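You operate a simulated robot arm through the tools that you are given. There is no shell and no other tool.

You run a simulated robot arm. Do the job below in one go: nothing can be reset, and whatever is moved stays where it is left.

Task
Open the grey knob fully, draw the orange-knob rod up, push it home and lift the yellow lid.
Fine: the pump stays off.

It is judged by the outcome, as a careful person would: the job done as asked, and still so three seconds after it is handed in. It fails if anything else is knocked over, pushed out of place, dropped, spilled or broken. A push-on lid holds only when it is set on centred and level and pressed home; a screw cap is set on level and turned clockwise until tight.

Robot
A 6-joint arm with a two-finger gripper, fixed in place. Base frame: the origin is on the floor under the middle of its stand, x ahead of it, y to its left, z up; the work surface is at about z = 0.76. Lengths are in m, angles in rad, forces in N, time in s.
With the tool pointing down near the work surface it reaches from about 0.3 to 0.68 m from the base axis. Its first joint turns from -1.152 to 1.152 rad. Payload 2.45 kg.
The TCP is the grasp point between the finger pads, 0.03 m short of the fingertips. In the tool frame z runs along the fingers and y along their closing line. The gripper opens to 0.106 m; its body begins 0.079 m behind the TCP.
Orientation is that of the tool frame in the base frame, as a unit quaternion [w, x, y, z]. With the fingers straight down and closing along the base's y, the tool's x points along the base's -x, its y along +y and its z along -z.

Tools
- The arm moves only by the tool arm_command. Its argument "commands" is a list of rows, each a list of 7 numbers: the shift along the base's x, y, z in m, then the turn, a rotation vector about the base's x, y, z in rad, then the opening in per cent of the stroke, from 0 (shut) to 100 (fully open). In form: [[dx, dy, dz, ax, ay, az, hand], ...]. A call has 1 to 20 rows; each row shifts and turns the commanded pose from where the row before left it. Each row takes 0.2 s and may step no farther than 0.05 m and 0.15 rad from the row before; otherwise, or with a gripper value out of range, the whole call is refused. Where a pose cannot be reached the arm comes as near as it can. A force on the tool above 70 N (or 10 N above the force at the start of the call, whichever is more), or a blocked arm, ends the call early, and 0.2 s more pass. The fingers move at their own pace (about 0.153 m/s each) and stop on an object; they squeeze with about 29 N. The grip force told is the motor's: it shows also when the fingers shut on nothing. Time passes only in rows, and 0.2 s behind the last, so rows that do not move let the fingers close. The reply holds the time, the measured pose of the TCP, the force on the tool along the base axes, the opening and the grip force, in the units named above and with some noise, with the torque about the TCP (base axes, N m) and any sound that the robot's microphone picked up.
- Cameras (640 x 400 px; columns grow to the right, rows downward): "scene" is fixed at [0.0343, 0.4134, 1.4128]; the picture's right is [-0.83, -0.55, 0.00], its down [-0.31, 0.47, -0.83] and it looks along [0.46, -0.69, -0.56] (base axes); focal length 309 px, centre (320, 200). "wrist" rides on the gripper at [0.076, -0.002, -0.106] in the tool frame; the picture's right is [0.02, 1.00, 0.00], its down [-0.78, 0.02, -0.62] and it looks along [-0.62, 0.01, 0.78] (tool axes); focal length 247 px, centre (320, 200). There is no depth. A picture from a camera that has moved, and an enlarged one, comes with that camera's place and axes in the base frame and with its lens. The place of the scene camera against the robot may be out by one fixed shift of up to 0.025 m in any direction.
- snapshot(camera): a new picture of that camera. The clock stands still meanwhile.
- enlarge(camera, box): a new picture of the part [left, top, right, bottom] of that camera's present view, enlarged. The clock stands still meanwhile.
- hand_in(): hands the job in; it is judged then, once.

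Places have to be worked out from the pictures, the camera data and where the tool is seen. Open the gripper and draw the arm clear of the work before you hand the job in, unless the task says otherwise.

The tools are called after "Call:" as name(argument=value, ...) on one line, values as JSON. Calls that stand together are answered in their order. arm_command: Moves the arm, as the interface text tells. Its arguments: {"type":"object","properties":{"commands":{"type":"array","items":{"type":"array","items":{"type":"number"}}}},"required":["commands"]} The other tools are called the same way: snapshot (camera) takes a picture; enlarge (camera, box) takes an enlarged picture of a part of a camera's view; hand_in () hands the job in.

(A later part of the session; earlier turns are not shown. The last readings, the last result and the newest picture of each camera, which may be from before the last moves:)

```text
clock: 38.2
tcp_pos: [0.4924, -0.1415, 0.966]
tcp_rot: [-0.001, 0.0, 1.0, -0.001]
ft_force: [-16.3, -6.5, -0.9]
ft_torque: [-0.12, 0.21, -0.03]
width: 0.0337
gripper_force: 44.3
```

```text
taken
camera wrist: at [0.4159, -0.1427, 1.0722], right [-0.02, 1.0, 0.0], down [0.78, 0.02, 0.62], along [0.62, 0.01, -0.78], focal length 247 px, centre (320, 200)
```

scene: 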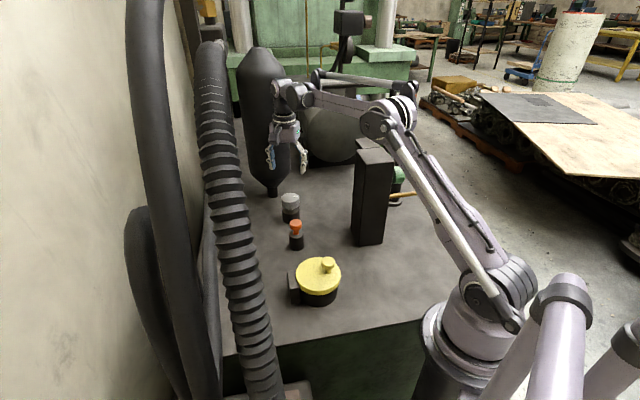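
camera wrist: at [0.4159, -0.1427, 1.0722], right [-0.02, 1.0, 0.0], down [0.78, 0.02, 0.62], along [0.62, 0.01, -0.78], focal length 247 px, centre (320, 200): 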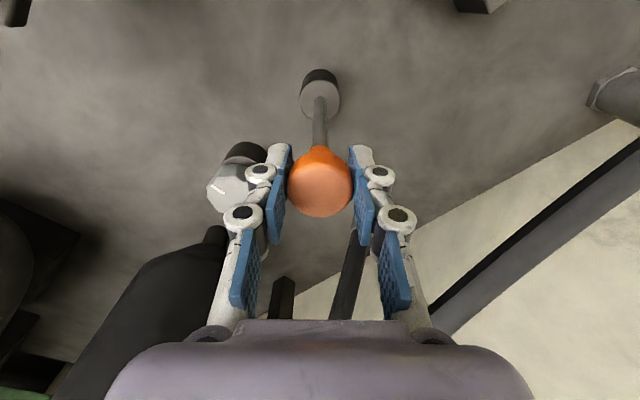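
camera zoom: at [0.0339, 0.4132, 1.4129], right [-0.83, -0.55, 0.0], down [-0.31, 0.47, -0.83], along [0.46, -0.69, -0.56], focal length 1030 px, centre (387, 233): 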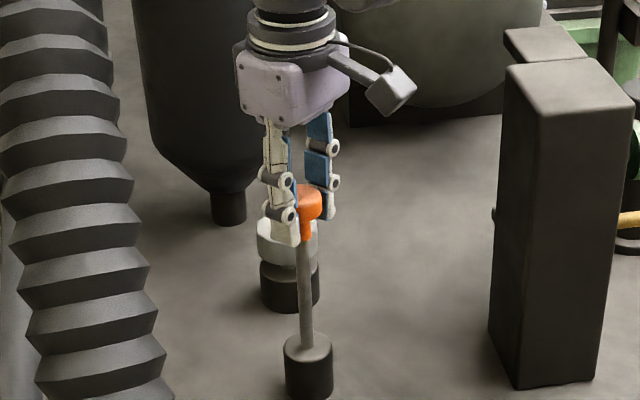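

117 mm out, and the side force of -16 N in x shows the rod still sits in its guide. I correct slightly in -x and continue.

Call:
arm_command(commands=[[-0.0008, -0.0003, 0.003, 0, 0, 0, 18], [0, 0, 0.003, 0, 0, 0, 18], [0, 0, 0.003, 0, 0, 0, 18], [0, 0, 0.003, 0, 0, 0, 18], [0, 0, 0.003, 0, 0, 0, 18], [0, 0, 0, 0, 0, 0, 18]])

Call:
snapshot(camera="wrist")

```text
clock: 39.6
tcp_pos: [0.4925, -0.1411, 0.981]
tcp_rot: [0.0, -0.001, 1.0, -0.001]
ft_force: [-4.4, -10.1, -0.6]
ft_torque: [-0.11, 0.41, 0.02]
width: 0.0337
gripper_force: 45.3
```

```text
taken
camera wrist: at [0.4156, -0.1428, 1.0872], right [-0.02, 1.0, 0.0], down [0.78, 0.02, 0.62], along [0.62, 0.01, -0.78], focal length 247 px, centre (320, 200)
```

wrist: 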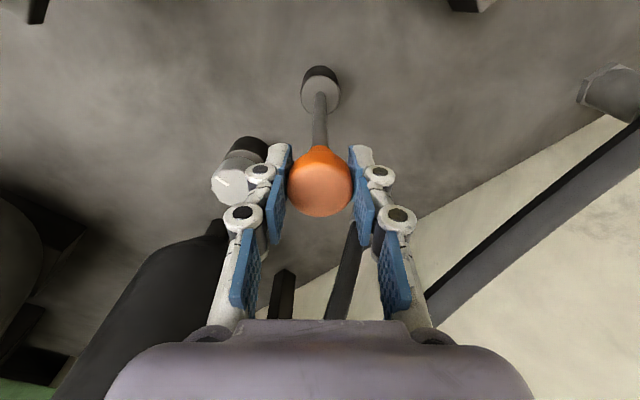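

132 mm out, still smooth and guided. I keep drawing up.

Call:
arm_command(commands=[[-0.0003, -0.0005, 0.003, 0, 0, 0, 18], [0, 0, 0.003, 0, 0, 0, 18], [0, 0, 0.003, 0, 0, 0, 18], [0, 0, 0.003, 0, 0, 0, 18], [0, 0, 0.003, 0, 0, 0, 18], [0, 0, 0, 0, 0, 0, 18]])

Call:
enlarge(camera="scene", box=[240, 110, 360, 250])

Call:
snapshot(camera="wrist")

```text
clock: 41.0
tcp_pos: [0.4927, -0.1413, 0.9959]
tcp_rot: [0.0, 0.0, 1.0, 0.001]
ft_force: [6.0, -5.9, 0.1]
ft_torque: [0.03, -0.84, 0.04]
width: 0.0336
gripper_force: 45.4
```

```text
2.86 times, centred on (300, 180) of scene
camera zoom: at [0.0345, 0.4132, 1.4128], right [-0.83, -0.55, 0.0], down [-0.31, 0.47, -0.83], along [0.46, -0.69, -0.56], focal length 883 px, centre (377, 257)
```

zoom: 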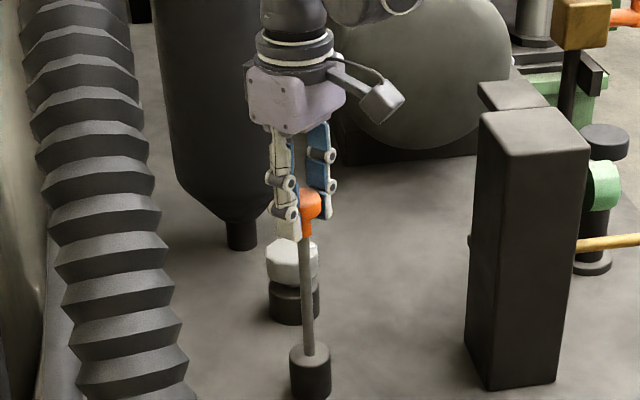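

```text
taken
camera wrist: at [0.4156, -0.1429, 1.1015], right [-0.02, 1.0, 0.0], down [0.78, 0.02, 0.62], along [0.62, 0.01, -0.78], focal length 247 px, centre (320, 200)
```

wrist: 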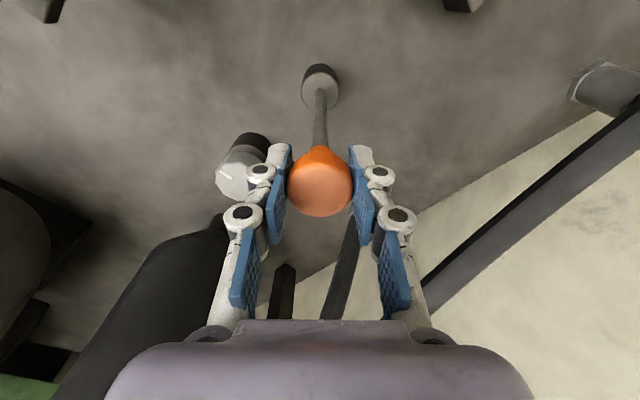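

147 mm out and still no stop. I keep going, a little faster.

Call:
arm_command(commands=[[0, -0.0003, 0.004, 0, 0, 0, 18], [0, 0, 0.004, 0, 0, 0, 18], [0, 0, 0.004, 0, 0, 0, 18], [0, 0, 0.004, 0, 0, 0, 18], [0, 0, 0.004, 0, 0, 0, 18], [0, 0, 0, 0, 0, 0, 18]])

Call:
enlarge(camera="scene", box=[240, 110, 360, 250])

Call:
snapshot(camera="wrist")

```text
clock: 42.4
tcp_pos: [0.4909, -0.1416, 1.0151]
tcp_rot: [0.0, -0.001, 1.0, 0.0]
ft_force: [-2.5, 4.3, -42.9]
ft_torque: [0.08, 0.35, 0.05]
width: 0.034
gripper_force: 45.3
```

```text
2.86 times, centred on (300, 180) of scene
camera zoom: at [0.0349, 0.4133, 1.4128], right [-0.83, -0.55, 0.0], down [-0.31, 0.47, -0.83], along [0.46, -0.69, -0.56], focal length 883 px, centre (377, 257)
```

zoom: 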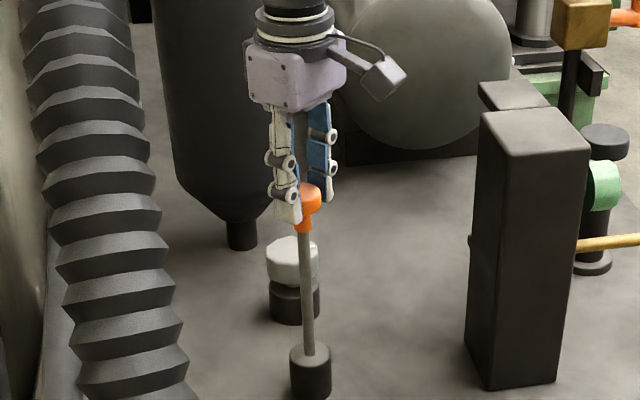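

```text
taken
camera wrist: at [0.4148, -0.1431, 1.1211], right [-0.02, 1.0, 0.0], down [0.78, 0.02, 0.62], along [0.62, 0.01, -0.78], focal length 247 px, centre (320, 200)
```

wrist: 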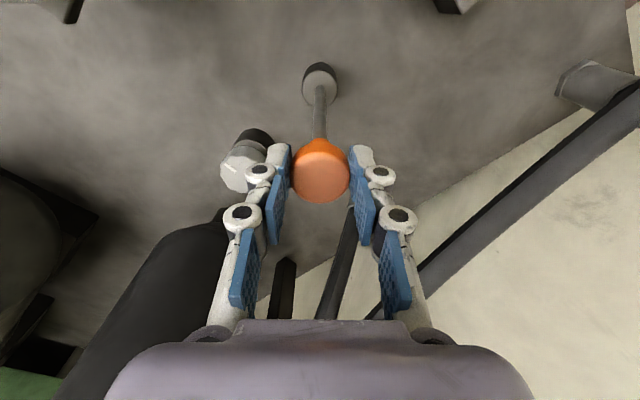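

The pull rose to about 43 N and the knob slipped slightly in the pads, so the rod is at its upper stop, fully drawn. I now push it back down gripped, 0.14 m first in 10 mm steps.

Call:
arm_command(commands=[[0, 0, -0.005, 0, 0, 0, 18], [0, 0, -0.005, 0, 0, 0, 18], [0, 0, -0.01, 0, 0, 0, 18], [0, 0, -0.01, 0, 0, 0, 18], [0, 0, -0.01, 0, 0, 0, 18], [0, 0, -0.01, 0, 0, 0, 18], [0, 0, -0.01, 0, 0, 0, 18], [0, 0, -0.01, 0, 0, 0, 18], [0, 0, -0.01, 0, 0, 0, 18], [0, 0, -0.01, 0, 0, 0, 18], [0, 0, -0.01, 0, 0, 0, 18], [0, 0, -0.01, 0, 0, 0, 18], [0, 0, -0.01, 0, 0, 0, 18], [0, 0, -0.01, 0, 0, 0, 18], [0, 0, 0, 0, 0, 0, 18]])

Call:
snapshot(camera="wrist")

```text
clock: 45.6
tcp_pos: [0.4906, -0.1419, 0.8842]
tcp_rot: [-0.001, -0.001, 1.0, 0.001]
ft_force: [-11.0, 15.9, -0.9]
ft_torque: [0.38, -0.18, 0.13]
width: 0.0345
gripper_force: 45.3
```

```text
taken
camera wrist: at [0.4147, -0.1432, 0.9901], right [-0.02, 1.0, 0.0], down [0.78, 0.02, 0.62], along [0.62, 0.02, -0.78], focal length 247 px, centre (320, 200)
```

wrist: 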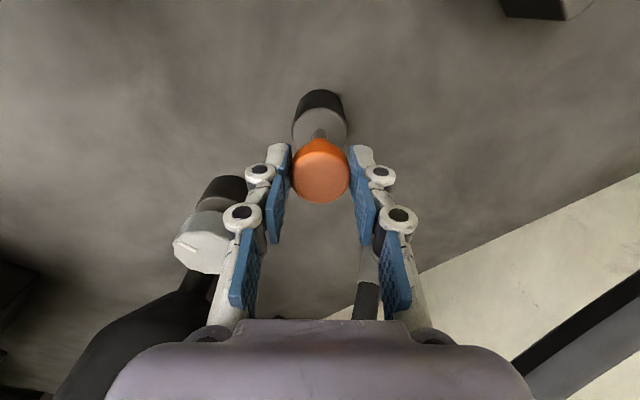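

The rod went down smoothly, with about 25 mm left. I keep lowering in 4 mm steps until the force rises.

Call:
arm_command(commands=[[0, 0, -0.004, 0, 0, 0, 18], [0, 0, -0.004, 0, 0, 0, 18], [0, 0, -0.004, 0, 0, 0, 18], [0, 0, -0.004, 0, 0, 0, 18], [0, 0, -0.004, 0, 0, 0, 18], [0, 0, 0, 0, 0, 0, 18]])

Call:
snapshot(camera="wrist")

```text
clock: 47.0
tcp_pos: [0.4911, -0.1409, 0.8645]
tcp_rot: [0.001, -0.001, 1.0, 0.001]
ft_force: [-1.2, 18.0, -0.8]
ft_torque: [0.36, 0.83, 0.05]
width: 0.0342
gripper_force: 45.1
```

```text
taken
camera wrist: at [0.4145, -0.1433, 0.9717], right [-0.02, 1.0, 0.0], down [0.78, 0.02, 0.62], along [0.62, 0.02, -0.78], focal length 247 px, centre (320, 200)
```

wrist: 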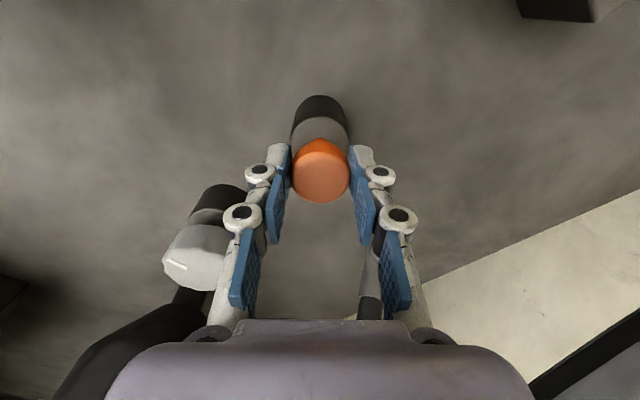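

Still no seat contact, so I lower in 2 mm steps with a small +y correction for the side load.

Call:
arm_command(commands=[[0, 0.0008, -0.002, 0, 0, 0, 18], [0, 0, -0.002, 0, 0, 0, 18], [0, 0, -0.002, 0, 0, 0, 18], [0, 0, -0.002, 0, 0, 0, 18], [0, 0, 0, 0, 0, 0, 18]])

Call:
enlarge(camera="scene", box=[240, 150, 360, 270])

```text
clock: 48.2
tcp_pos: [0.4917, -0.1414, 0.8586]
tcp_rot: [0.002, 0.0, 1.0, -0.001]
ft_force: [2.8, 6.0, 35.3]
ft_torque: [0.19, -0.26, -0.02]
width: 0.0341
gripper_force: 45.1
```

```text
3.33 times, centred on (300, 210) of scene
camera zoom: at [0.0338, 0.4136, 1.4127], right [-0.83, -0.55, 0.0], down [-0.31, 0.47, -0.83], along [0.46, -0.69, -0.56], focal length 1030 px, centre (387, 167)
```

zoom: 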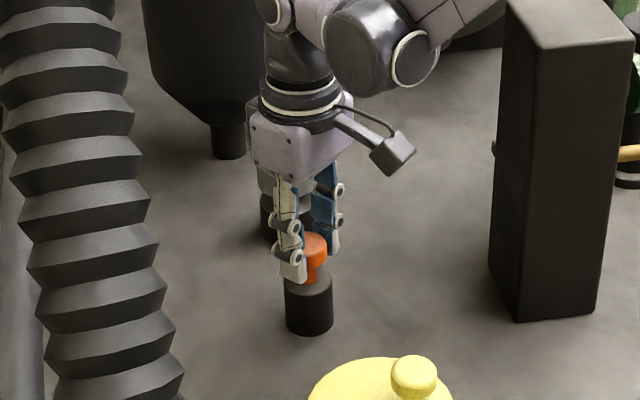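

The upward force of 35 N shows the rod is seated home. I open the fingers and rise clear, then check the rod's height.

Call:
arm_command(commands=[[0, 0, 0, 0, 0, 0, 18], [0, 0, 0, 0, 0, 0, 60], [0, 0, 0, 0, 0, 0, 70], [0, 0, 0, 0, 0, 0, 70], [0, 0, 0.02, 0, 0, 0, 70], [0, 0, 0.04, 0, 0, 0, 70], [0, 0, 0.04, 0, 0, 0, 70], [0, 0, 0.03, 0, 0, 0, 70], [0, 0, 0, 0, 0, 0, 70]])

Call:
snapshot(camera="wrist")

Call:
enlarge(camera="scene", box=[240, 170, 400, 320])

```text
clock: 50.2
tcp_pos: [0.4908, -0.1374, 0.9888]
tcp_rot: [0.0, 0.0, 1.0, 0.0]
ft_force: [0.7, 0.2, -0.3]
ft_torque: [0.0, 0.01, 0.02]
width: 0.0741
gripper_force: 0.0
```

```text
taken
camera wrist: at [0.4137, -0.139, 1.0958], right [-0.02, 1.0, 0.0], down [0.78, 0.02, 0.62], along [0.62, 0.01, -0.78], focal length 247 px, centre (320, 200)
```

wrist: 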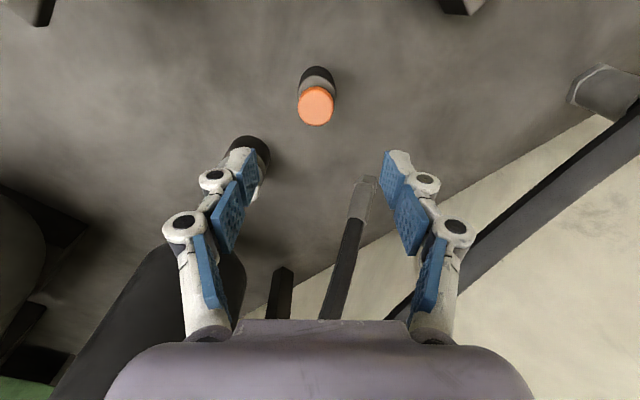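

```text
2.67 times, centred on (320, 245) of scene
camera zoom: at [0.0343, 0.4134, 1.4128], right [-0.83, -0.55, 0.0], down [-0.31, 0.47, -0.83], along [0.46, -0.69, -0.56], focal length 824 px, centre (320, 80)
```

zoom: 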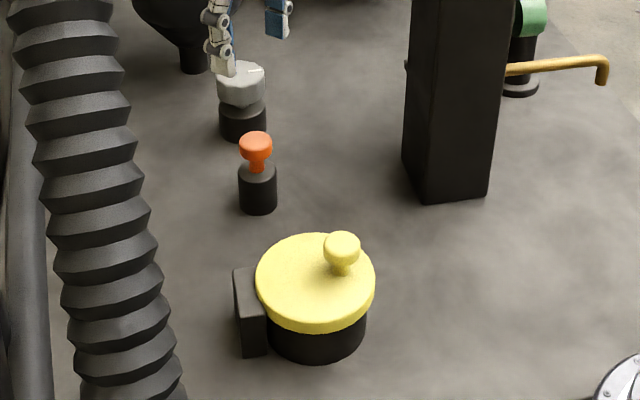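

The orange knob sits exactly where it started, so the rod is home. I move over towards the yellow lid at a safe height to study its hinge and knob.

Call:
arm_command(commands=[[-0.026, 0.0155, 0.004, 0, 0, 0, 70], [-0.026, 0.0155, 0.004, 0, 0, 0, 70], [-0.026, 0.0155, 0.004, 0, 0, 0, 70], [-0.026, 0.0155, 0, 0, 0, 0, 70], [-0.026, 0.0155, 0, 0, 0, 0, 70], [0, 0, 0, 0, 0, 0, 70]])

Call:
snapshot(camera="wrist")

Call:
snapshot(camera="scene")

```text
clock: 51.6
tcp_pos: [0.3615, -0.0616, 1.0005]
tcp_rot: [-0.001, 0.0, 1.0, 0.0]
ft_force: [0.3, 0.2, 0.0]
ft_torque: [0.02, 0.04, -0.01]
width: 0.0744
gripper_force: 0.1
```

```text
taken
camera wrist: at [0.2856, -0.0616, 1.1069], right [-0.02, 1.0, 0.0], down [0.78, 0.02, 0.62], along [0.62, 0.01, -0.78], focal length 247 px, centre (320, 200)
```

wrist: 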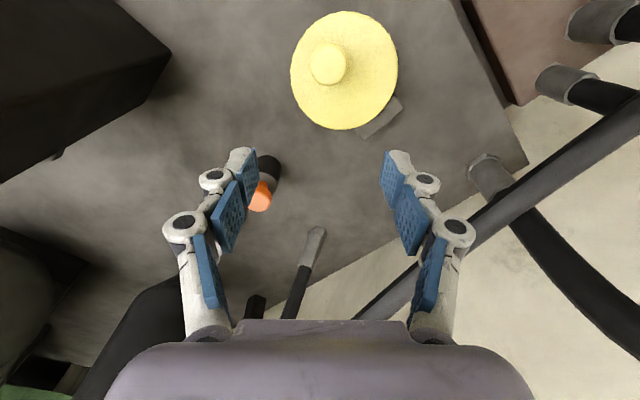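

```text
taken
```

scene: 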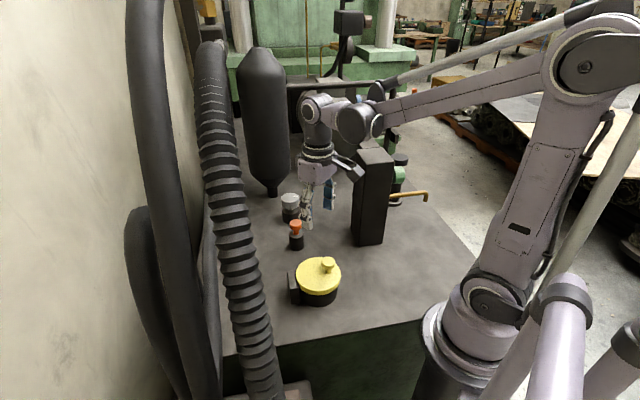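

I enlarge the lid, knob and hinge block in both views to fix the hinge direction.

Call:
enlarge(camera="wrist", box=[260, 0, 440, 150])

Call:
enlarge(camera="scene", box=[270, 245, 360, 315])

```text
2.67 times, centred on (350, 75) of wrist
camera zoom: at [0.2856, -0.0616, 1.1069], right [-0.02, 1.0, 0.0], down [0.78, 0.02, 0.62], along [0.62, 0.01, -0.78], focal length 659 px, centre (240, 533)
```

zoom: 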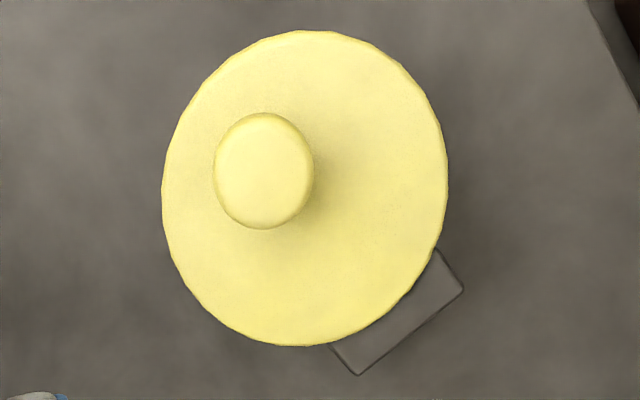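

```text
5.71 times, centred on (315, 280) of scene
camera zoom: at [0.0343, 0.4134, 1.4128], right [-0.83, -0.55, 0.0], down [-0.31, 0.47, -0.83], along [0.46, -0.69, -0.56], focal length 1766 px, centre (349, -257)
```

zoom: 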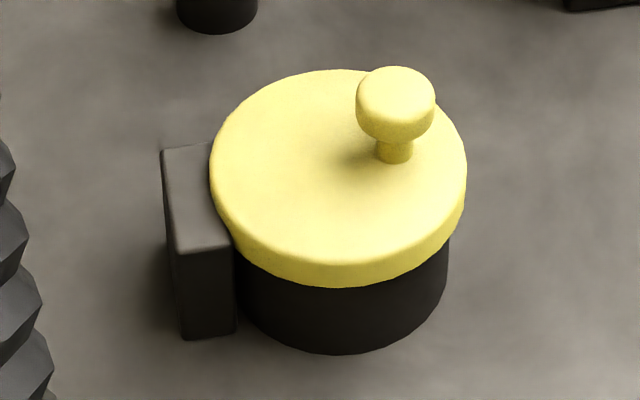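

From the pictures, the hinge block lies in direction h of about (0.71, 0.70) from the lid centre (0.339, -0.037). The lid knob is at about (0.327, -0.0535, top 0.86), on the far side from the hinge. I turn the tool +0.785 rad so the fingers close along the hinge axis, and move above the knob.

Call:
arm_command(commands=[[-0.00575, 0.00135, 0, 0, 0, 0.131, 70], [-0.00575, 0.00135, 0, 0, 0, 0.131, 70], [-0.00575, 0.00135, 0, 0, 0, 0.131, 70], [-0.00575, 0.00135, 0, 0, 0, 0.131, 70], [-0.00575, 0.00135, 0, 0, 0, 0.131, 70], [-0.00575, 0.00135, 0, 0, 0, 0.13, 70], [0, 0, -0.02, 0, 0, 0, 70], [0, 0, -0.02, 0, 0, 0, 70], [0, 0, 0, 0, 0, 0, 70]])

Call:
snapshot(camera="wrist")

Call:
snapshot(camera="scene")

```text
clock: 53.6
tcp_pos: [0.3255, -0.0556, 0.9585]
tcp_rot: [0.001, -0.383, 0.924, 0.0]
ft_force: [-0.5, -0.3, 0.7]
ft_torque: [0.01, 0.02, -0.02]
width: 0.0744
gripper_force: 0.1
```

```text
taken
camera wrist: at [0.2729, -0.1111, 1.0648], right [-0.72, 0.69, 0.0], down [0.54, 0.57, 0.62], along [0.43, 0.45, -0.78], focal length 247 px, centre (320, 200)
```

wrist: 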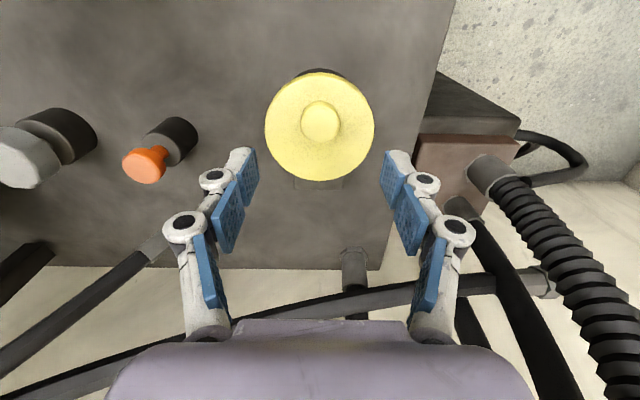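

```text
taken
```

scene: 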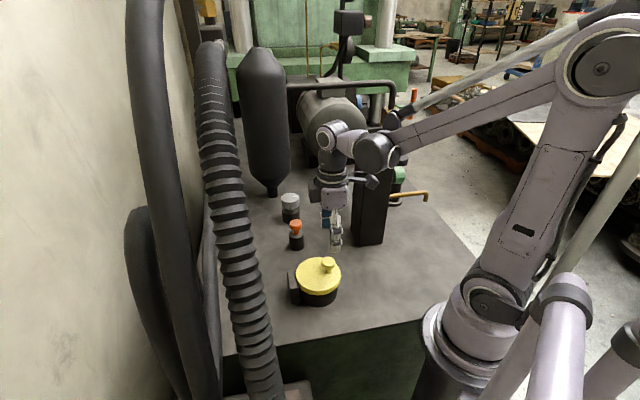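

In this view the hinge block lies straight below the lid centre, so the fingers close parallel to the hinge axis and the knob is centred. I lower around the knob to TCP about 0.859, keeping the tips just above the lid face.

Call:
arm_command(commands=[[0.001, 0.0008, -0.03, 0, 0, 0, 60], [0, 0, -0.03, 0, 0, 0, 60], [0, 0, -0.02, 0, 0, 0, 60], [0, 0, -0.012, 0, 0, 0, 60], [0, 0, -0.006, 0, 0, 0, 60], [0, 0, 0, 0, 0, 0, 60]])

Call:
snapshot(camera="wrist")

Call:
enlarge(camera="scene", box=[270, 215, 380, 315])

```text
clock: 55.0
tcp_pos: [0.327, -0.0536, 0.8622]
tcp_rot: [0.0, -0.383, 0.924, 0.0]
ft_force: [0.3, 0.2, 0.5]
ft_torque: [0.0, -0.07, -0.03]
width: 0.0638
gripper_force: 0.1
```

```text
taken
camera wrist: at [0.274, -0.1082, 0.9684], right [-0.72, 0.69, 0.0], down [0.54, 0.57, 0.62], along [0.43, 0.45, -0.78], focal length 247 px, centre (320, 200)
```

wrist: 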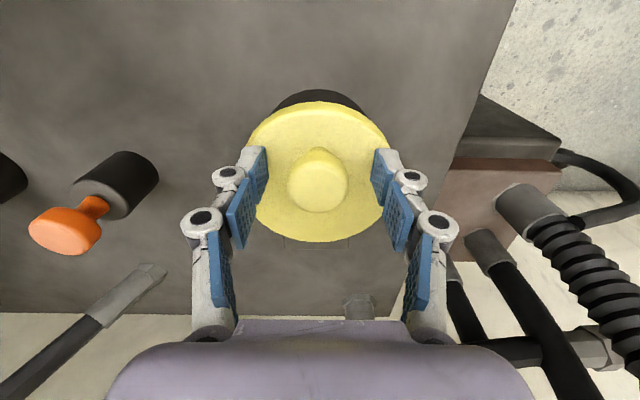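

```text
4.00 times, centred on (325, 265) of scene
camera zoom: at [0.0343, 0.4134, 1.4128], right [-0.83, -0.55, 0.0], down [-0.31, 0.47, -0.83], along [0.46, -0.69, -0.56], focal length 1236 px, centre (300, -60)
```

zoom: 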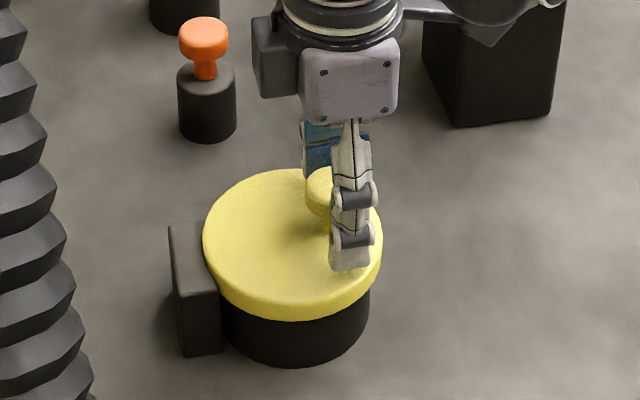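

The knob is centred between the pads, with the tips about 1 cm above the lid face. I go down 4 mm and close.

Call:
arm_command(commands=[[0, 0, -0.004, 0, 0, 0, 60], [0, 0, 0, 0, 0, 0, 40], [0, 0, 0, 0, 0, 0, 22], [0, 0, 0, 0, 0, 0, 15], [0, 0, 0, 0, 0, 0, 15]])

Call:
snapshot(camera="wrist")

Call:
enlarge(camera="scene", box=[270, 215, 380, 315])

```text
clock: 56.2
tcp_pos: [0.3276, -0.0536, 0.8582]
tcp_rot: [0.0, -0.383, 0.924, -0.001]
ft_force: [4.3, -4.9, 3.8]
ft_torque: [-0.01, -0.04, 0.02]
width: 0.0317
gripper_force: 44.8
```

```text
taken
camera wrist: at [0.2746, -0.109, 0.9642], right [-0.72, 0.69, 0.0], down [0.54, 0.57, 0.62], along [0.43, 0.45, -0.78], focal length 247 px, centre (320, 200)
```

wrist: 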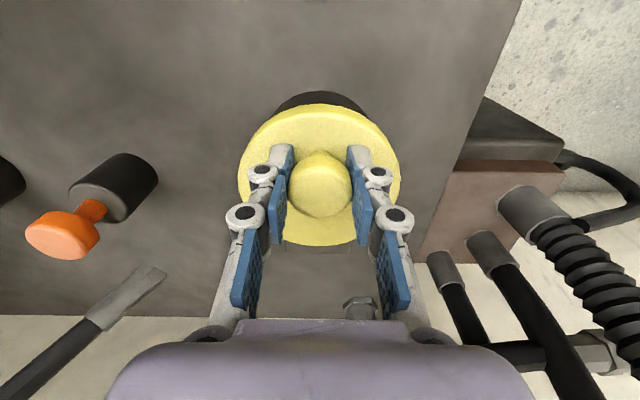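

```text
4.00 times, centred on (325, 265) of scene
camera zoom: at [0.0344, 0.4132, 1.4128], right [-0.83, -0.55, 0.0], down [-0.31, 0.47, -0.83], along [0.46, -0.69, -0.56], focal length 1236 px, centre (300, -60)
```

zoom: 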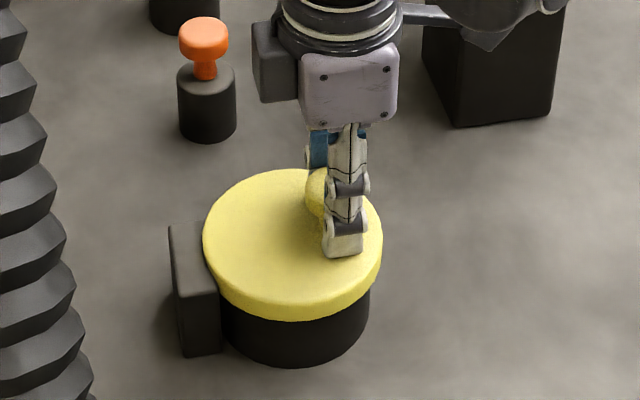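

The knob is held at 0.032 m. I begin a small opening arc of 0.1 rad about the estimated hinge, tilting the tool with the lid, and check the forces.

Call:
arm_command(commands=[[0.0015, 0.0015, 0.0044, -0.03535, 0.03535, 0, 15], [0.0015, 0.0015, 0.0044, -0.03535, 0.03535, 0, 15], [0, 0, 0, 0, 0, 0, 15]])

Call:
enlarge(camera="scene", box=[270, 215, 380, 315])

Call:
snapshot(camera="wrist")

```text
clock: 57.0
tcp_pos: [0.331, -0.0507, 0.8672]
tcp_rot: [-0.045, -0.383, 0.922, -0.019]
ft_force: [6.4, -2.6, -12.6]
ft_torque: [-0.58, 0.51, -0.03]
width: 0.0316
gripper_force: 44.7
```

```text
4.00 times, centred on (325, 265) of scene
camera zoom: at [0.0346, 0.4133, 1.4128], right [-0.83, -0.55, 0.0], down [-0.31, 0.47, -0.83], along [0.46, -0.69, -0.56], focal length 1236 px, centre (300, -60)
```

zoom: 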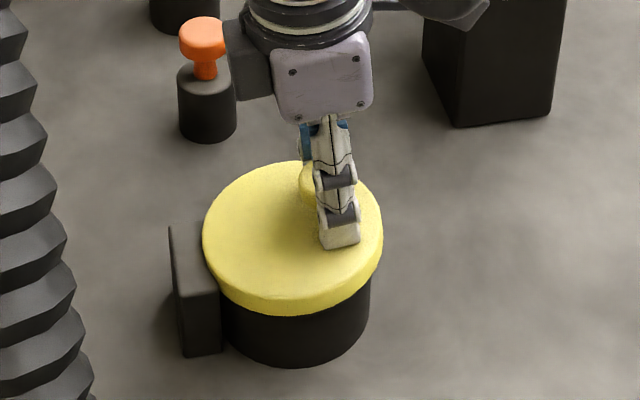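

```text
taken
camera wrist: at [0.2856, -0.0983, 0.9799], right [-0.72, 0.69, 0.0], down [0.58, 0.61, 0.54], along [0.37, 0.39, -0.84], focal length 247 px, centre (320, 200)
```

wrist: 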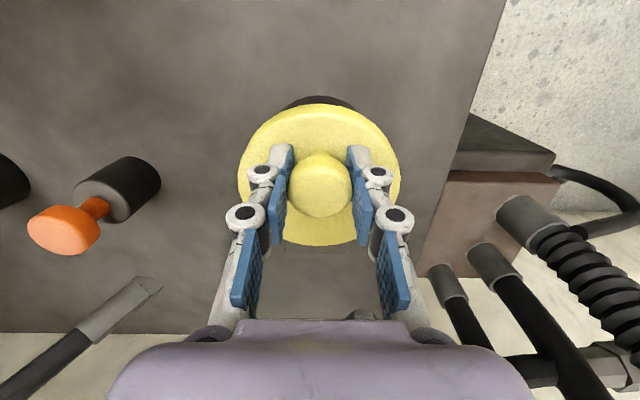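

The lid hinges up with the knob under light load (-12.6 N lid weight). I continue the arc another 0.2 rad.

Call:
arm_command(commands=[[0.002, 0.002, 0.0041, -0.03535, 0.03535, 0, 15], [0.002, 0.002, 0.0041, -0.03535, 0.03535, 0, 15], [0.0022, 0.0022, 0.0038, -0.03535, 0.03535, 0, 15], [0.0022, 0.0022, 0.0037, -0.03535, 0.03535, 0, 15], [0, 0, 0, 0, 0, 0, 15]])

Call:
enlarge(camera="scene", box=[250, 195, 380, 315])

Call:
snapshot(camera="wrist")

```text
clock: 58.2
tcp_pos: [0.3389, -0.0429, 0.881]
tcp_rot: [-0.139, -0.378, 0.913, -0.058]
ft_force: [-0.2, -12.1, 15.8]
ft_torque: [0.48, -0.33, 0.03]
width: 0.0317
gripper_force: 44.2
```

```text
3.33 times, centred on (315, 255) of scene
camera zoom: at [0.0341, 0.4131, 1.4129], right [-0.83, -0.55, 0.0], down [-0.31, 0.47, -0.83], along [0.46, -0.69, -0.56], focal length 1030 px, centre (337, 17)
```

zoom: 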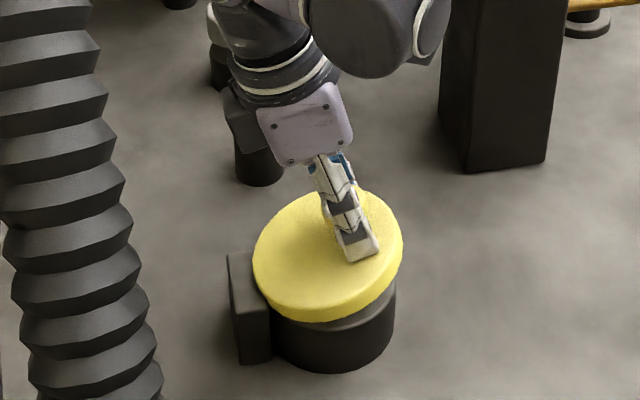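

```text
taken
camera wrist: at [0.3101, -0.0735, 1.0058], right [-0.72, 0.69, 0.01], down [0.65, 0.67, 0.36], along [0.25, 0.26, -0.93], focal length 247 px, centre (320, 200)
```

wrist: 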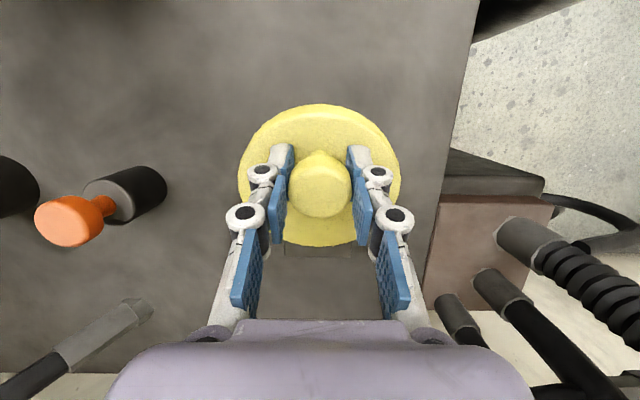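

The lid is about 17° open. The +16 N upward push and back-torque mean the hinge is slightly farther than assumed, so I raise a touch more per turn and continue to 0.5 rad.

Call:
arm_command(commands=[[0.0027, 0.0027, 0.0045, -0.03535, 0.03535, 0, 15], [0.0028, 0.0028, 0.0042, -0.03535, 0.03535, 0, 15], [0.0028, 0.0028, 0.0037, -0.03535, 0.03535, 0, 15], [0.003, 0.003, 0.0035, -0.03535, 0.03535, 0, 15], [0, 0, 0, 0, 0, 0, 15]])

Call:
enlarge(camera="scene", box=[250, 195, 380, 315])

```text
clock: 59.4
tcp_pos: [0.3502, -0.0311, 0.8971]
tcp_rot: [-0.227, -0.371, 0.895, -0.094]
ft_force: [13.9, -1.9, -12.0]
ft_torque: [-0.02, -0.08, -0.01]
width: 0.0317
gripper_force: 45.2
```

```text
3.33 times, centred on (315, 255) of scene
camera zoom: at [0.034, 0.4127, 1.413], right [-0.83, -0.55, 0.0], down [-0.31, 0.47, -0.83], along [0.46, -0.69, -0.56], focal length 1030 px, centre (337, 17)
```

zoom: 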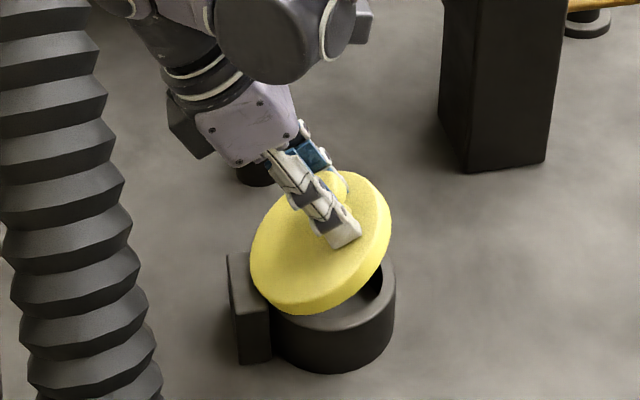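

The lid is now about 29° open and moves cleanly. The hoses work out to be at y of about 0.28, well clear. I continue the arc to 0.8 rad.

Call:
arm_command(commands=[[0.0031, 0.0031, 0.003, -0.03535, 0.03535, 0, 15], [0.0031, 0.0031, 0.003, -0.03535, 0.03535, 0, 15], [0.00325, 0.00325, 0.0025, -0.03535, 0.03535, 0, 15], [0.00325, 0.00325, 0.0025, -0.03535, 0.03535, 0, 15], [0.0034, 0.0034, 0.002, -0.03535, 0.03535, 0, 15], [0.0034, 0.0034, 0.002, -0.03535, 0.03535, 0, 15], [0, 0, 0, 0, 0, 0, 15]])

Call:
snapshot(camera="scene")

Call:
snapshot(camera="wrist")

```text
clock: 61.0
tcp_pos: [0.3382, -0.0424, 0.9092]
tcp_rot: [-0.264, -0.362, 0.887, -0.111]
ft_force: [-25.8, 13.9, 21.7]
ft_torque: [0.96, -0.12, 0.1]
width: 0.0261
gripper_force: 44.9
out of reach, approached as far as the arm can: row 2, 3, 4, 5, 6
```

```text
taken
```

scene: 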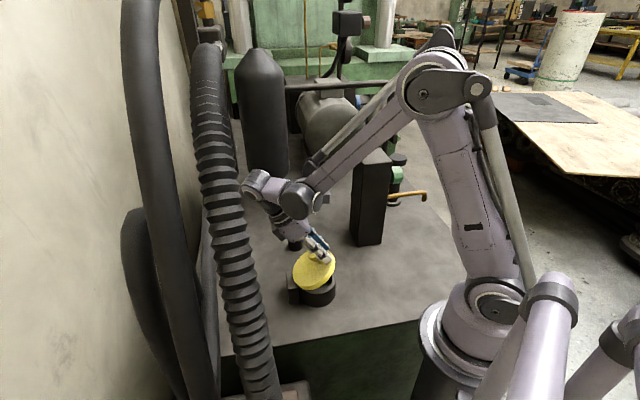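

```text
taken
camera wrist: at [0.3352, -0.0474, 1.039], right [-0.71, 0.7, 0.01], down [0.7, 0.71, 0.09], along [0.06, 0.07, -1.0], focal length 247 px, centre (320, 200)
```

wrist: 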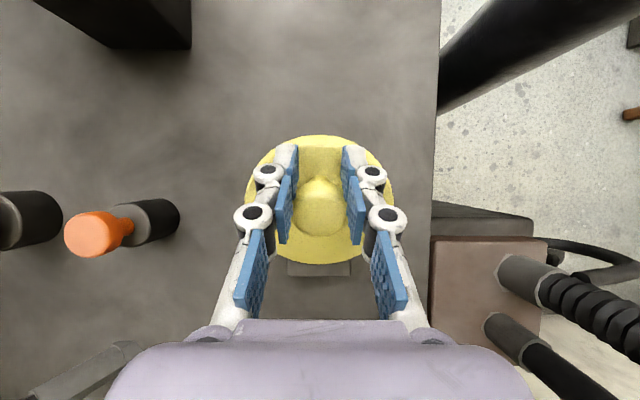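

The steep tilt is past the arm's reach (about 0.6 rad maximum), so the hand shifted on the knob but still holds it. I step the command back along the same path to the last good pose at 0.5 rad.

Call:
arm_command(commands=[[-0.0034, -0.0034, -0.002, 0.03535, -0.03535, 0, 15], [-0.0034, -0.0034, -0.002, 0.03535, -0.03535, 0, 15], [-0.00325, -0.00325, -0.0025, 0.03535, -0.03535, 0, 15], [-0.00325, -0.00325, -0.0025, 0.03535, -0.03535, 0, 15], [-0.0031, -0.0031, -0.003, 0.03535, -0.03535, 0, 15], [0, 0, 0, 0, 0, 0, 15]])

Call:
enlarge(camera="scene", box=[250, 195, 380, 315])

Call:
snapshot(camera="wrist")

```text
clock: 61.4
tcp_pos: [0.3347, -0.0477, 0.9123]
tcp_rot: [-0.276, -0.355, 0.886, -0.113]
ft_force: [-24.7, -25.4, 45.2]
ft_torque: [-0.2, 2.64, -0.99]
width: 0.0061
gripper_force: 25.1
stopped in row 1: the force on the tool passed its limit at 82 N (the readings are from after the stop); the commanded pose is now the measured one
```

```text
3.33 times, centred on (315, 255) of scene
camera zoom: at [0.0332, 0.4128, 1.413], right [-0.83, -0.55, 0.0], down [-0.31, 0.47, -0.83], along [0.46, -0.69, -0.56], focal length 1030 px, centre (337, 17)
```

zoom: 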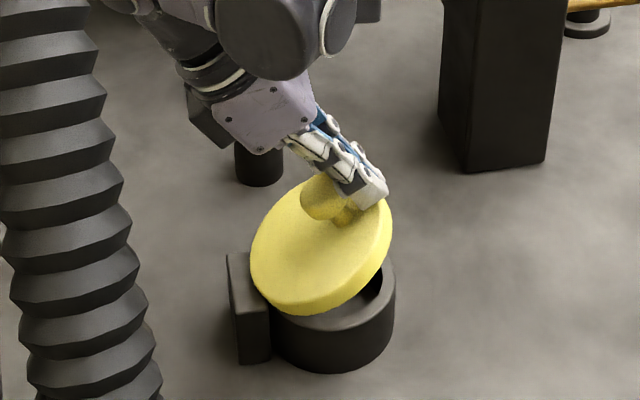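

```text
taken
camera wrist: at [0.3333, -0.0497, 1.0422], right [-0.7, 0.71, 0.01], down [0.71, 0.7, 0.07], along [0.04, 0.05, -1.0], focal length 247 px, centre (320, 200)
```

wrist: 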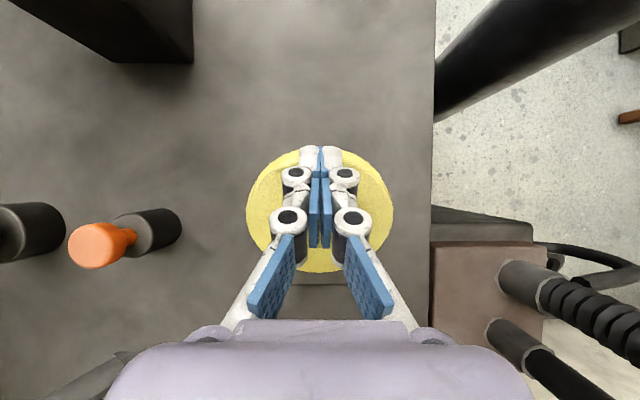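

The fingers have slipped off the knob to its near side and closed, and the lid stands about 30° open. I ease the load in small steps, up and back towards the robot, to see whether the lid holds itself.

Call:
arm_command(commands=[[-0.001, -0.001, 0.002, 0, 0, 0, 5], [-0.001, -0.001, 0.002, 0, 0, 0, 5], [0, 0, 0, 0, 0, 0, 5]])

Call:
enlarge(camera="scene", box=[250, 195, 380, 315])

```text
clock: 62.2
tcp_pos: [0.3359, -0.0456, 0.9138]
tcp_rot: [-0.269, -0.361, 0.886, -0.112]
ft_force: [-18.0, -16.3, 26.0]
ft_torque: [-0.14, 0.22, 0.05]
width: 0.0058
gripper_force: 0.0
```

```text
3.33 times, centred on (315, 255) of scene
camera zoom: at [0.0335, 0.413, 1.4129], right [-0.83, -0.55, 0.0], down [-0.31, 0.47, -0.83], along [0.46, -0.69, -0.56], focal length 1030 px, centre (337, 17)
```

zoom: 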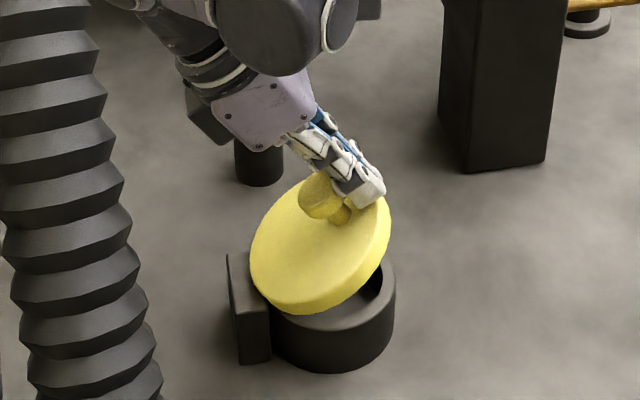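

The load is dropping. I slide the closed fingers further back along the lid slope, away from the knob and slightly upward.

Call:
arm_command(commands=[[-0.0021, -0.0021, 0.003, 0, 0, 0, 5], [-0.0021, -0.0021, 0.003, 0, 0, 0, 5], [-0.0021, -0.0021, 0.003, 0, 0, 0, 5], [0, 0, 0, 0, 0, 0, 5]])

Call:
enlarge(camera="scene", box=[250, 195, 380, 315])

```text
clock: 63.2
tcp_pos: [0.333, -0.0511, 0.9205]
tcp_rot: [-0.265, -0.363, 0.886, -0.112]
ft_force: [0.3, 0.4, 0.1]
ft_torque: [0.01, 0.02, 0.02]
width: 0.005
gripper_force: 0.2
```

```text
3.33 times, centred on (315, 255) of scene
camera zoom: at [0.0343, 0.4134, 1.4128], right [-0.83, -0.55, 0.0], down [-0.31, 0.47, -0.83], along [0.46, -0.69, -0.56], focal length 1030 px, centre (337, 17)
```

zoom: 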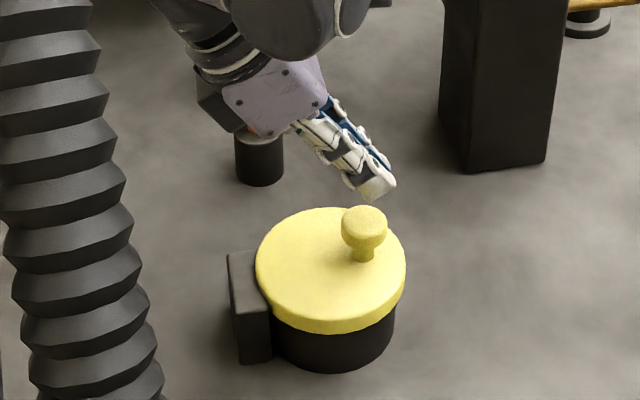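

The lid swung shut again because it does not hold itself, and the pot and its surroundings look unmoved. The data from the rigid arc put the hinge at (0.393, 0.012, 0.815). I rise, bring the tool back to vertical and re-grip, this time letting the knob pivot between the pads.

Call:
arm_command(commands=[[0, 0, 0.02, 0, 0, 0, 5], [0, 0, 0.02, 0, 0, 0, 30], [0, 0, 0, 0.104, -0.1025, 0.002, 60], [0, 0, 0, 0.104, -0.1025, 0.002, 60], [0, 0, 0, 0.104, -0.1025, 0.002, 60], [0, 0, 0, 0.104, -0.1025, 0.002, 60], [0, 0, 0, 0, 0, 0, 60]])

Call:
snapshot(camera="wrist")

Call:
snapshot(camera="scene")

```text
clock: 64.8
tcp_pos: [0.3321, -0.0512, 0.9609]
tcp_rot: [0.001, -0.382, 0.924, 0.002]
ft_force: [-0.4, 0.0, 0.3]
ft_torque: [-0.03, 0.01, 0.02]
width: 0.0635
gripper_force: 0.0
```

```text
taken
camera wrist: at [0.2788, -0.1068, 1.0662], right [-0.72, 0.69, 0.0], down [0.54, 0.56, 0.62], along [0.43, 0.45, -0.78], focal length 247 px, centre (320, 200)
```

wrist: 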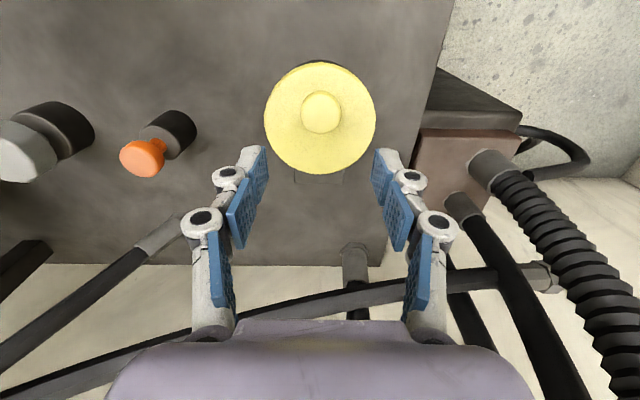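

```text
taken
```

scene: 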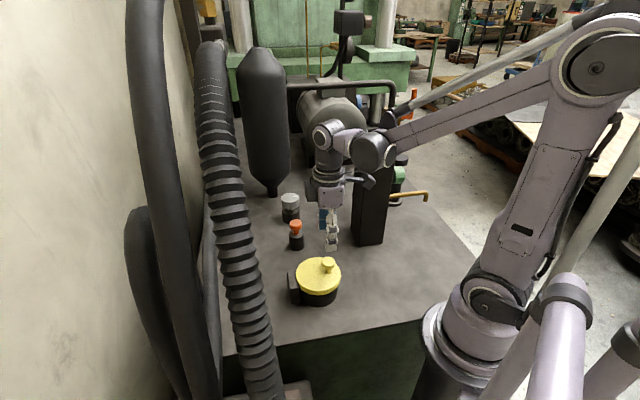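

The tool is vertical again and everything stands where it was. I lower onto the knob at (0.3272, -0.0540) to TCP 0.858 and close.

Call:
arm_command(commands=[[-0.0049, -0.0026, -0.03, 0, 0, 0, 60], [0, 0, -0.03, 0, 0, 0, 60], [0, 0, -0.025, 0, 0, 0, 60], [0, 0, -0.012, 0, 0, 0, 60], [0, 0, -0.006, 0, 0, 0, 60], [0, 0, 0, 0, 0, 0, 60], [0, 0, 0, 0, 0, 0, 40], [0, 0, 0, 0, 0, 0, 22], [0, 0, 0, 0, 0, 0, 15], [0, 0, 0, 0, 0, 0, 15]])

Call:
snapshot(camera="wrist")

```text
clock: 67.0
tcp_pos: [0.327, -0.0543, 0.8592]
tcp_rot: [0.001, -0.382, 0.924, 0.002]
ft_force: [5.2, -5.8, 1.2]
ft_torque: [-0.1, -0.04, -0.02]
width: 0.0319
gripper_force: 45.3
```

```text
taken
camera wrist: at [0.2744, -0.1097, 0.9646], right [-0.72, 0.69, 0.0], down [0.54, 0.56, 0.62], along [0.43, 0.45, -0.78], focal length 247 px, centre (320, 200)
```

wrist: 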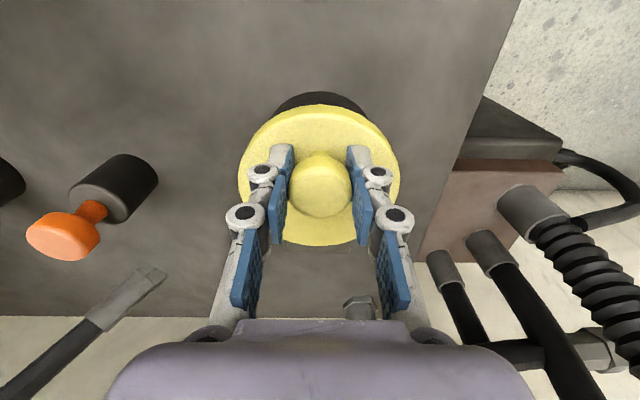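

The knob is firmly held again. I follow the knob's arc for the first 20° with the tool kept vertical.

Call:
arm_command(commands=[[0.0023, 0.0023, 0.0079, 0, 0, 0, 12], [0.0029, 0.0029, 0.0077, 0, 0, 0, 12], [0.0033, 0.0033, 0.0072, 0, 0, 0, 12], [0.0037, 0.0037, 0.0068, 0, 0, 0, 12], [0, 0, 0, 0, 0, 0, 12]])

Call:
enlarge(camera="scene", box=[250, 195, 380, 315])

Call:
snapshot(camera="wrist")

```text
clock: 68.2
tcp_pos: [0.3393, -0.042, 0.8878]
tcp_rot: [0.0, -0.382, 0.924, 0.0]
ft_force: [0.1, -14.0, -9.9]
ft_torque: [-0.94, 0.79, -0.11]
width: 0.0316
gripper_force: 45.1
```

```text
3.33 times, centred on (315, 255) of scene
camera zoom: at [0.0344, 0.413, 1.4129], right [-0.83, -0.55, 0.0], down [-0.31, 0.47, -0.83], along [0.46, -0.69, -0.56], focal length 1030 px, centre (337, 17)
```

zoom: 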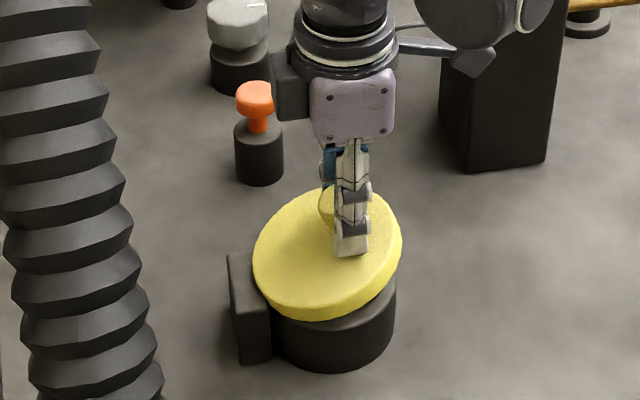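

```text
taken
camera wrist: at [0.2864, -0.0974, 0.9937], right [-0.72, 0.69, 0.0], down [0.54, 0.57, 0.62], along [0.43, 0.45, -0.78], focal length 247 px, centre (320, 200)
```

wrist: 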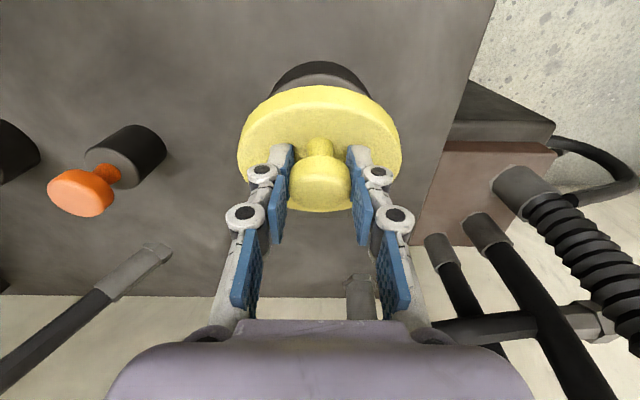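

The knob pivots nicely in the pads and the lid is about 20° up. I continue along the arc to 40°.

Call:
arm_command(commands=[[0.0041, 0.0041, 0.0064, 0, 0, 0, 12], [0.0045, 0.0045, 0.0058, 0, 0, 0, 12], [0.0049, 0.0049, 0.0052, 0, 0, 0, 12], [0.0052, 0.0052, 0.0046, 0, 0, 0, 12], [0, 0, 0, 0, 0, 0, 12]])

Call:
enlarge(camera="scene", box=[250, 195, 380, 315])

Call:
snapshot(camera="wrist")

```text
clock: 69.4
tcp_pos: [0.3572, -0.0241, 0.9085]
tcp_rot: [0.0, -0.382, 0.924, 0.001]
ft_force: [-5.3, -10.3, -9.0]
ft_torque: [-0.96, 0.87, 0.02]
width: 0.0319
gripper_force: 44.8
```

```text
3.33 times, centred on (315, 255) of scene
camera zoom: at [0.0343, 0.4131, 1.4129], right [-0.83, -0.55, 0.0], down [-0.31, 0.47, -0.83], along [0.46, -0.69, -0.56], focal length 1030 px, centre (337, 17)
```

zoom: 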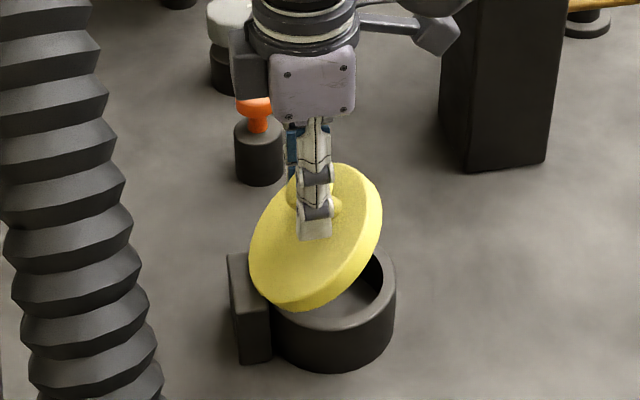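

```text
taken
camera wrist: at [0.3047, -0.0794, 1.0148], right [-0.72, 0.69, 0.0], down [0.54, 0.56, 0.62], along [0.43, 0.45, -0.78], focal length 247 px, centre (320, 200)
```

wrist: 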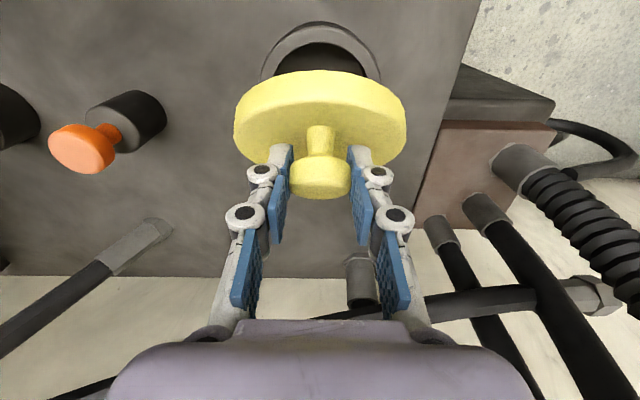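

The lid is about 40° up and tracking well. I continue to 60°.

Call:
arm_command(commands=[[0.0054, 0.0054, 0.0039, 0, 0, 0, 12], [0.0057, 0.0057, 0.0033, 0, 0, 0, 12], [0.0058, 0.0058, 0.0025, 0, 0, 0, 12], [0.006, 0.006, 0.0019, 0, 0, 0, 12], [0, 0, 0, 0, 0, 0, 12]])

Call:
enlarge(camera="scene", box=[250, 195, 380, 315])

Call:
snapshot(camera="wrist")

```text
clock: 70.6
tcp_pos: [0.3803, -0.0012, 0.9212]
tcp_rot: [-0.003, -0.382, 0.924, 0.001]
ft_force: [-12.7, -11.2, 19.0]
ft_torque: [-0.95, 0.99, -0.03]
width: 0.0319
gripper_force: 45.0
```

```text
3.33 times, centred on (315, 255) of scene
camera zoom: at [0.0338, 0.4131, 1.4129], right [-0.83, -0.55, 0.0], down [-0.31, 0.47, -0.83], along [0.46, -0.69, -0.56], focal length 1030 px, centre (337, 17)
```

zoom: 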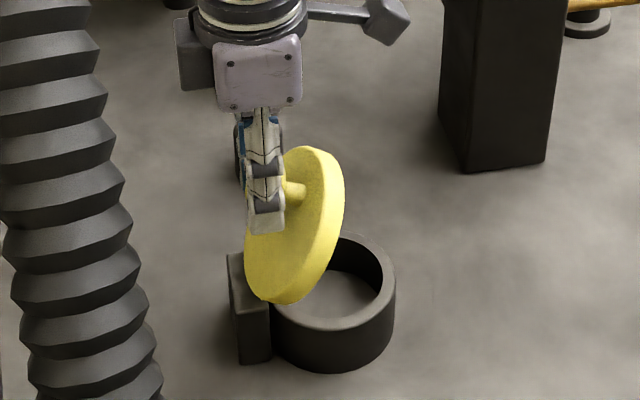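

```text
taken
camera wrist: at [0.3281, -0.0564, 1.0276], right [-0.72, 0.69, 0.0], down [0.55, 0.56, 0.62], along [0.43, 0.45, -0.79], focal length 247 px, centre (320, 200)
```

wrist: 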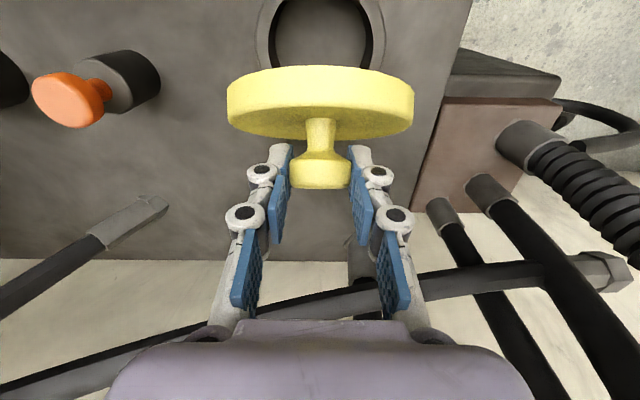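

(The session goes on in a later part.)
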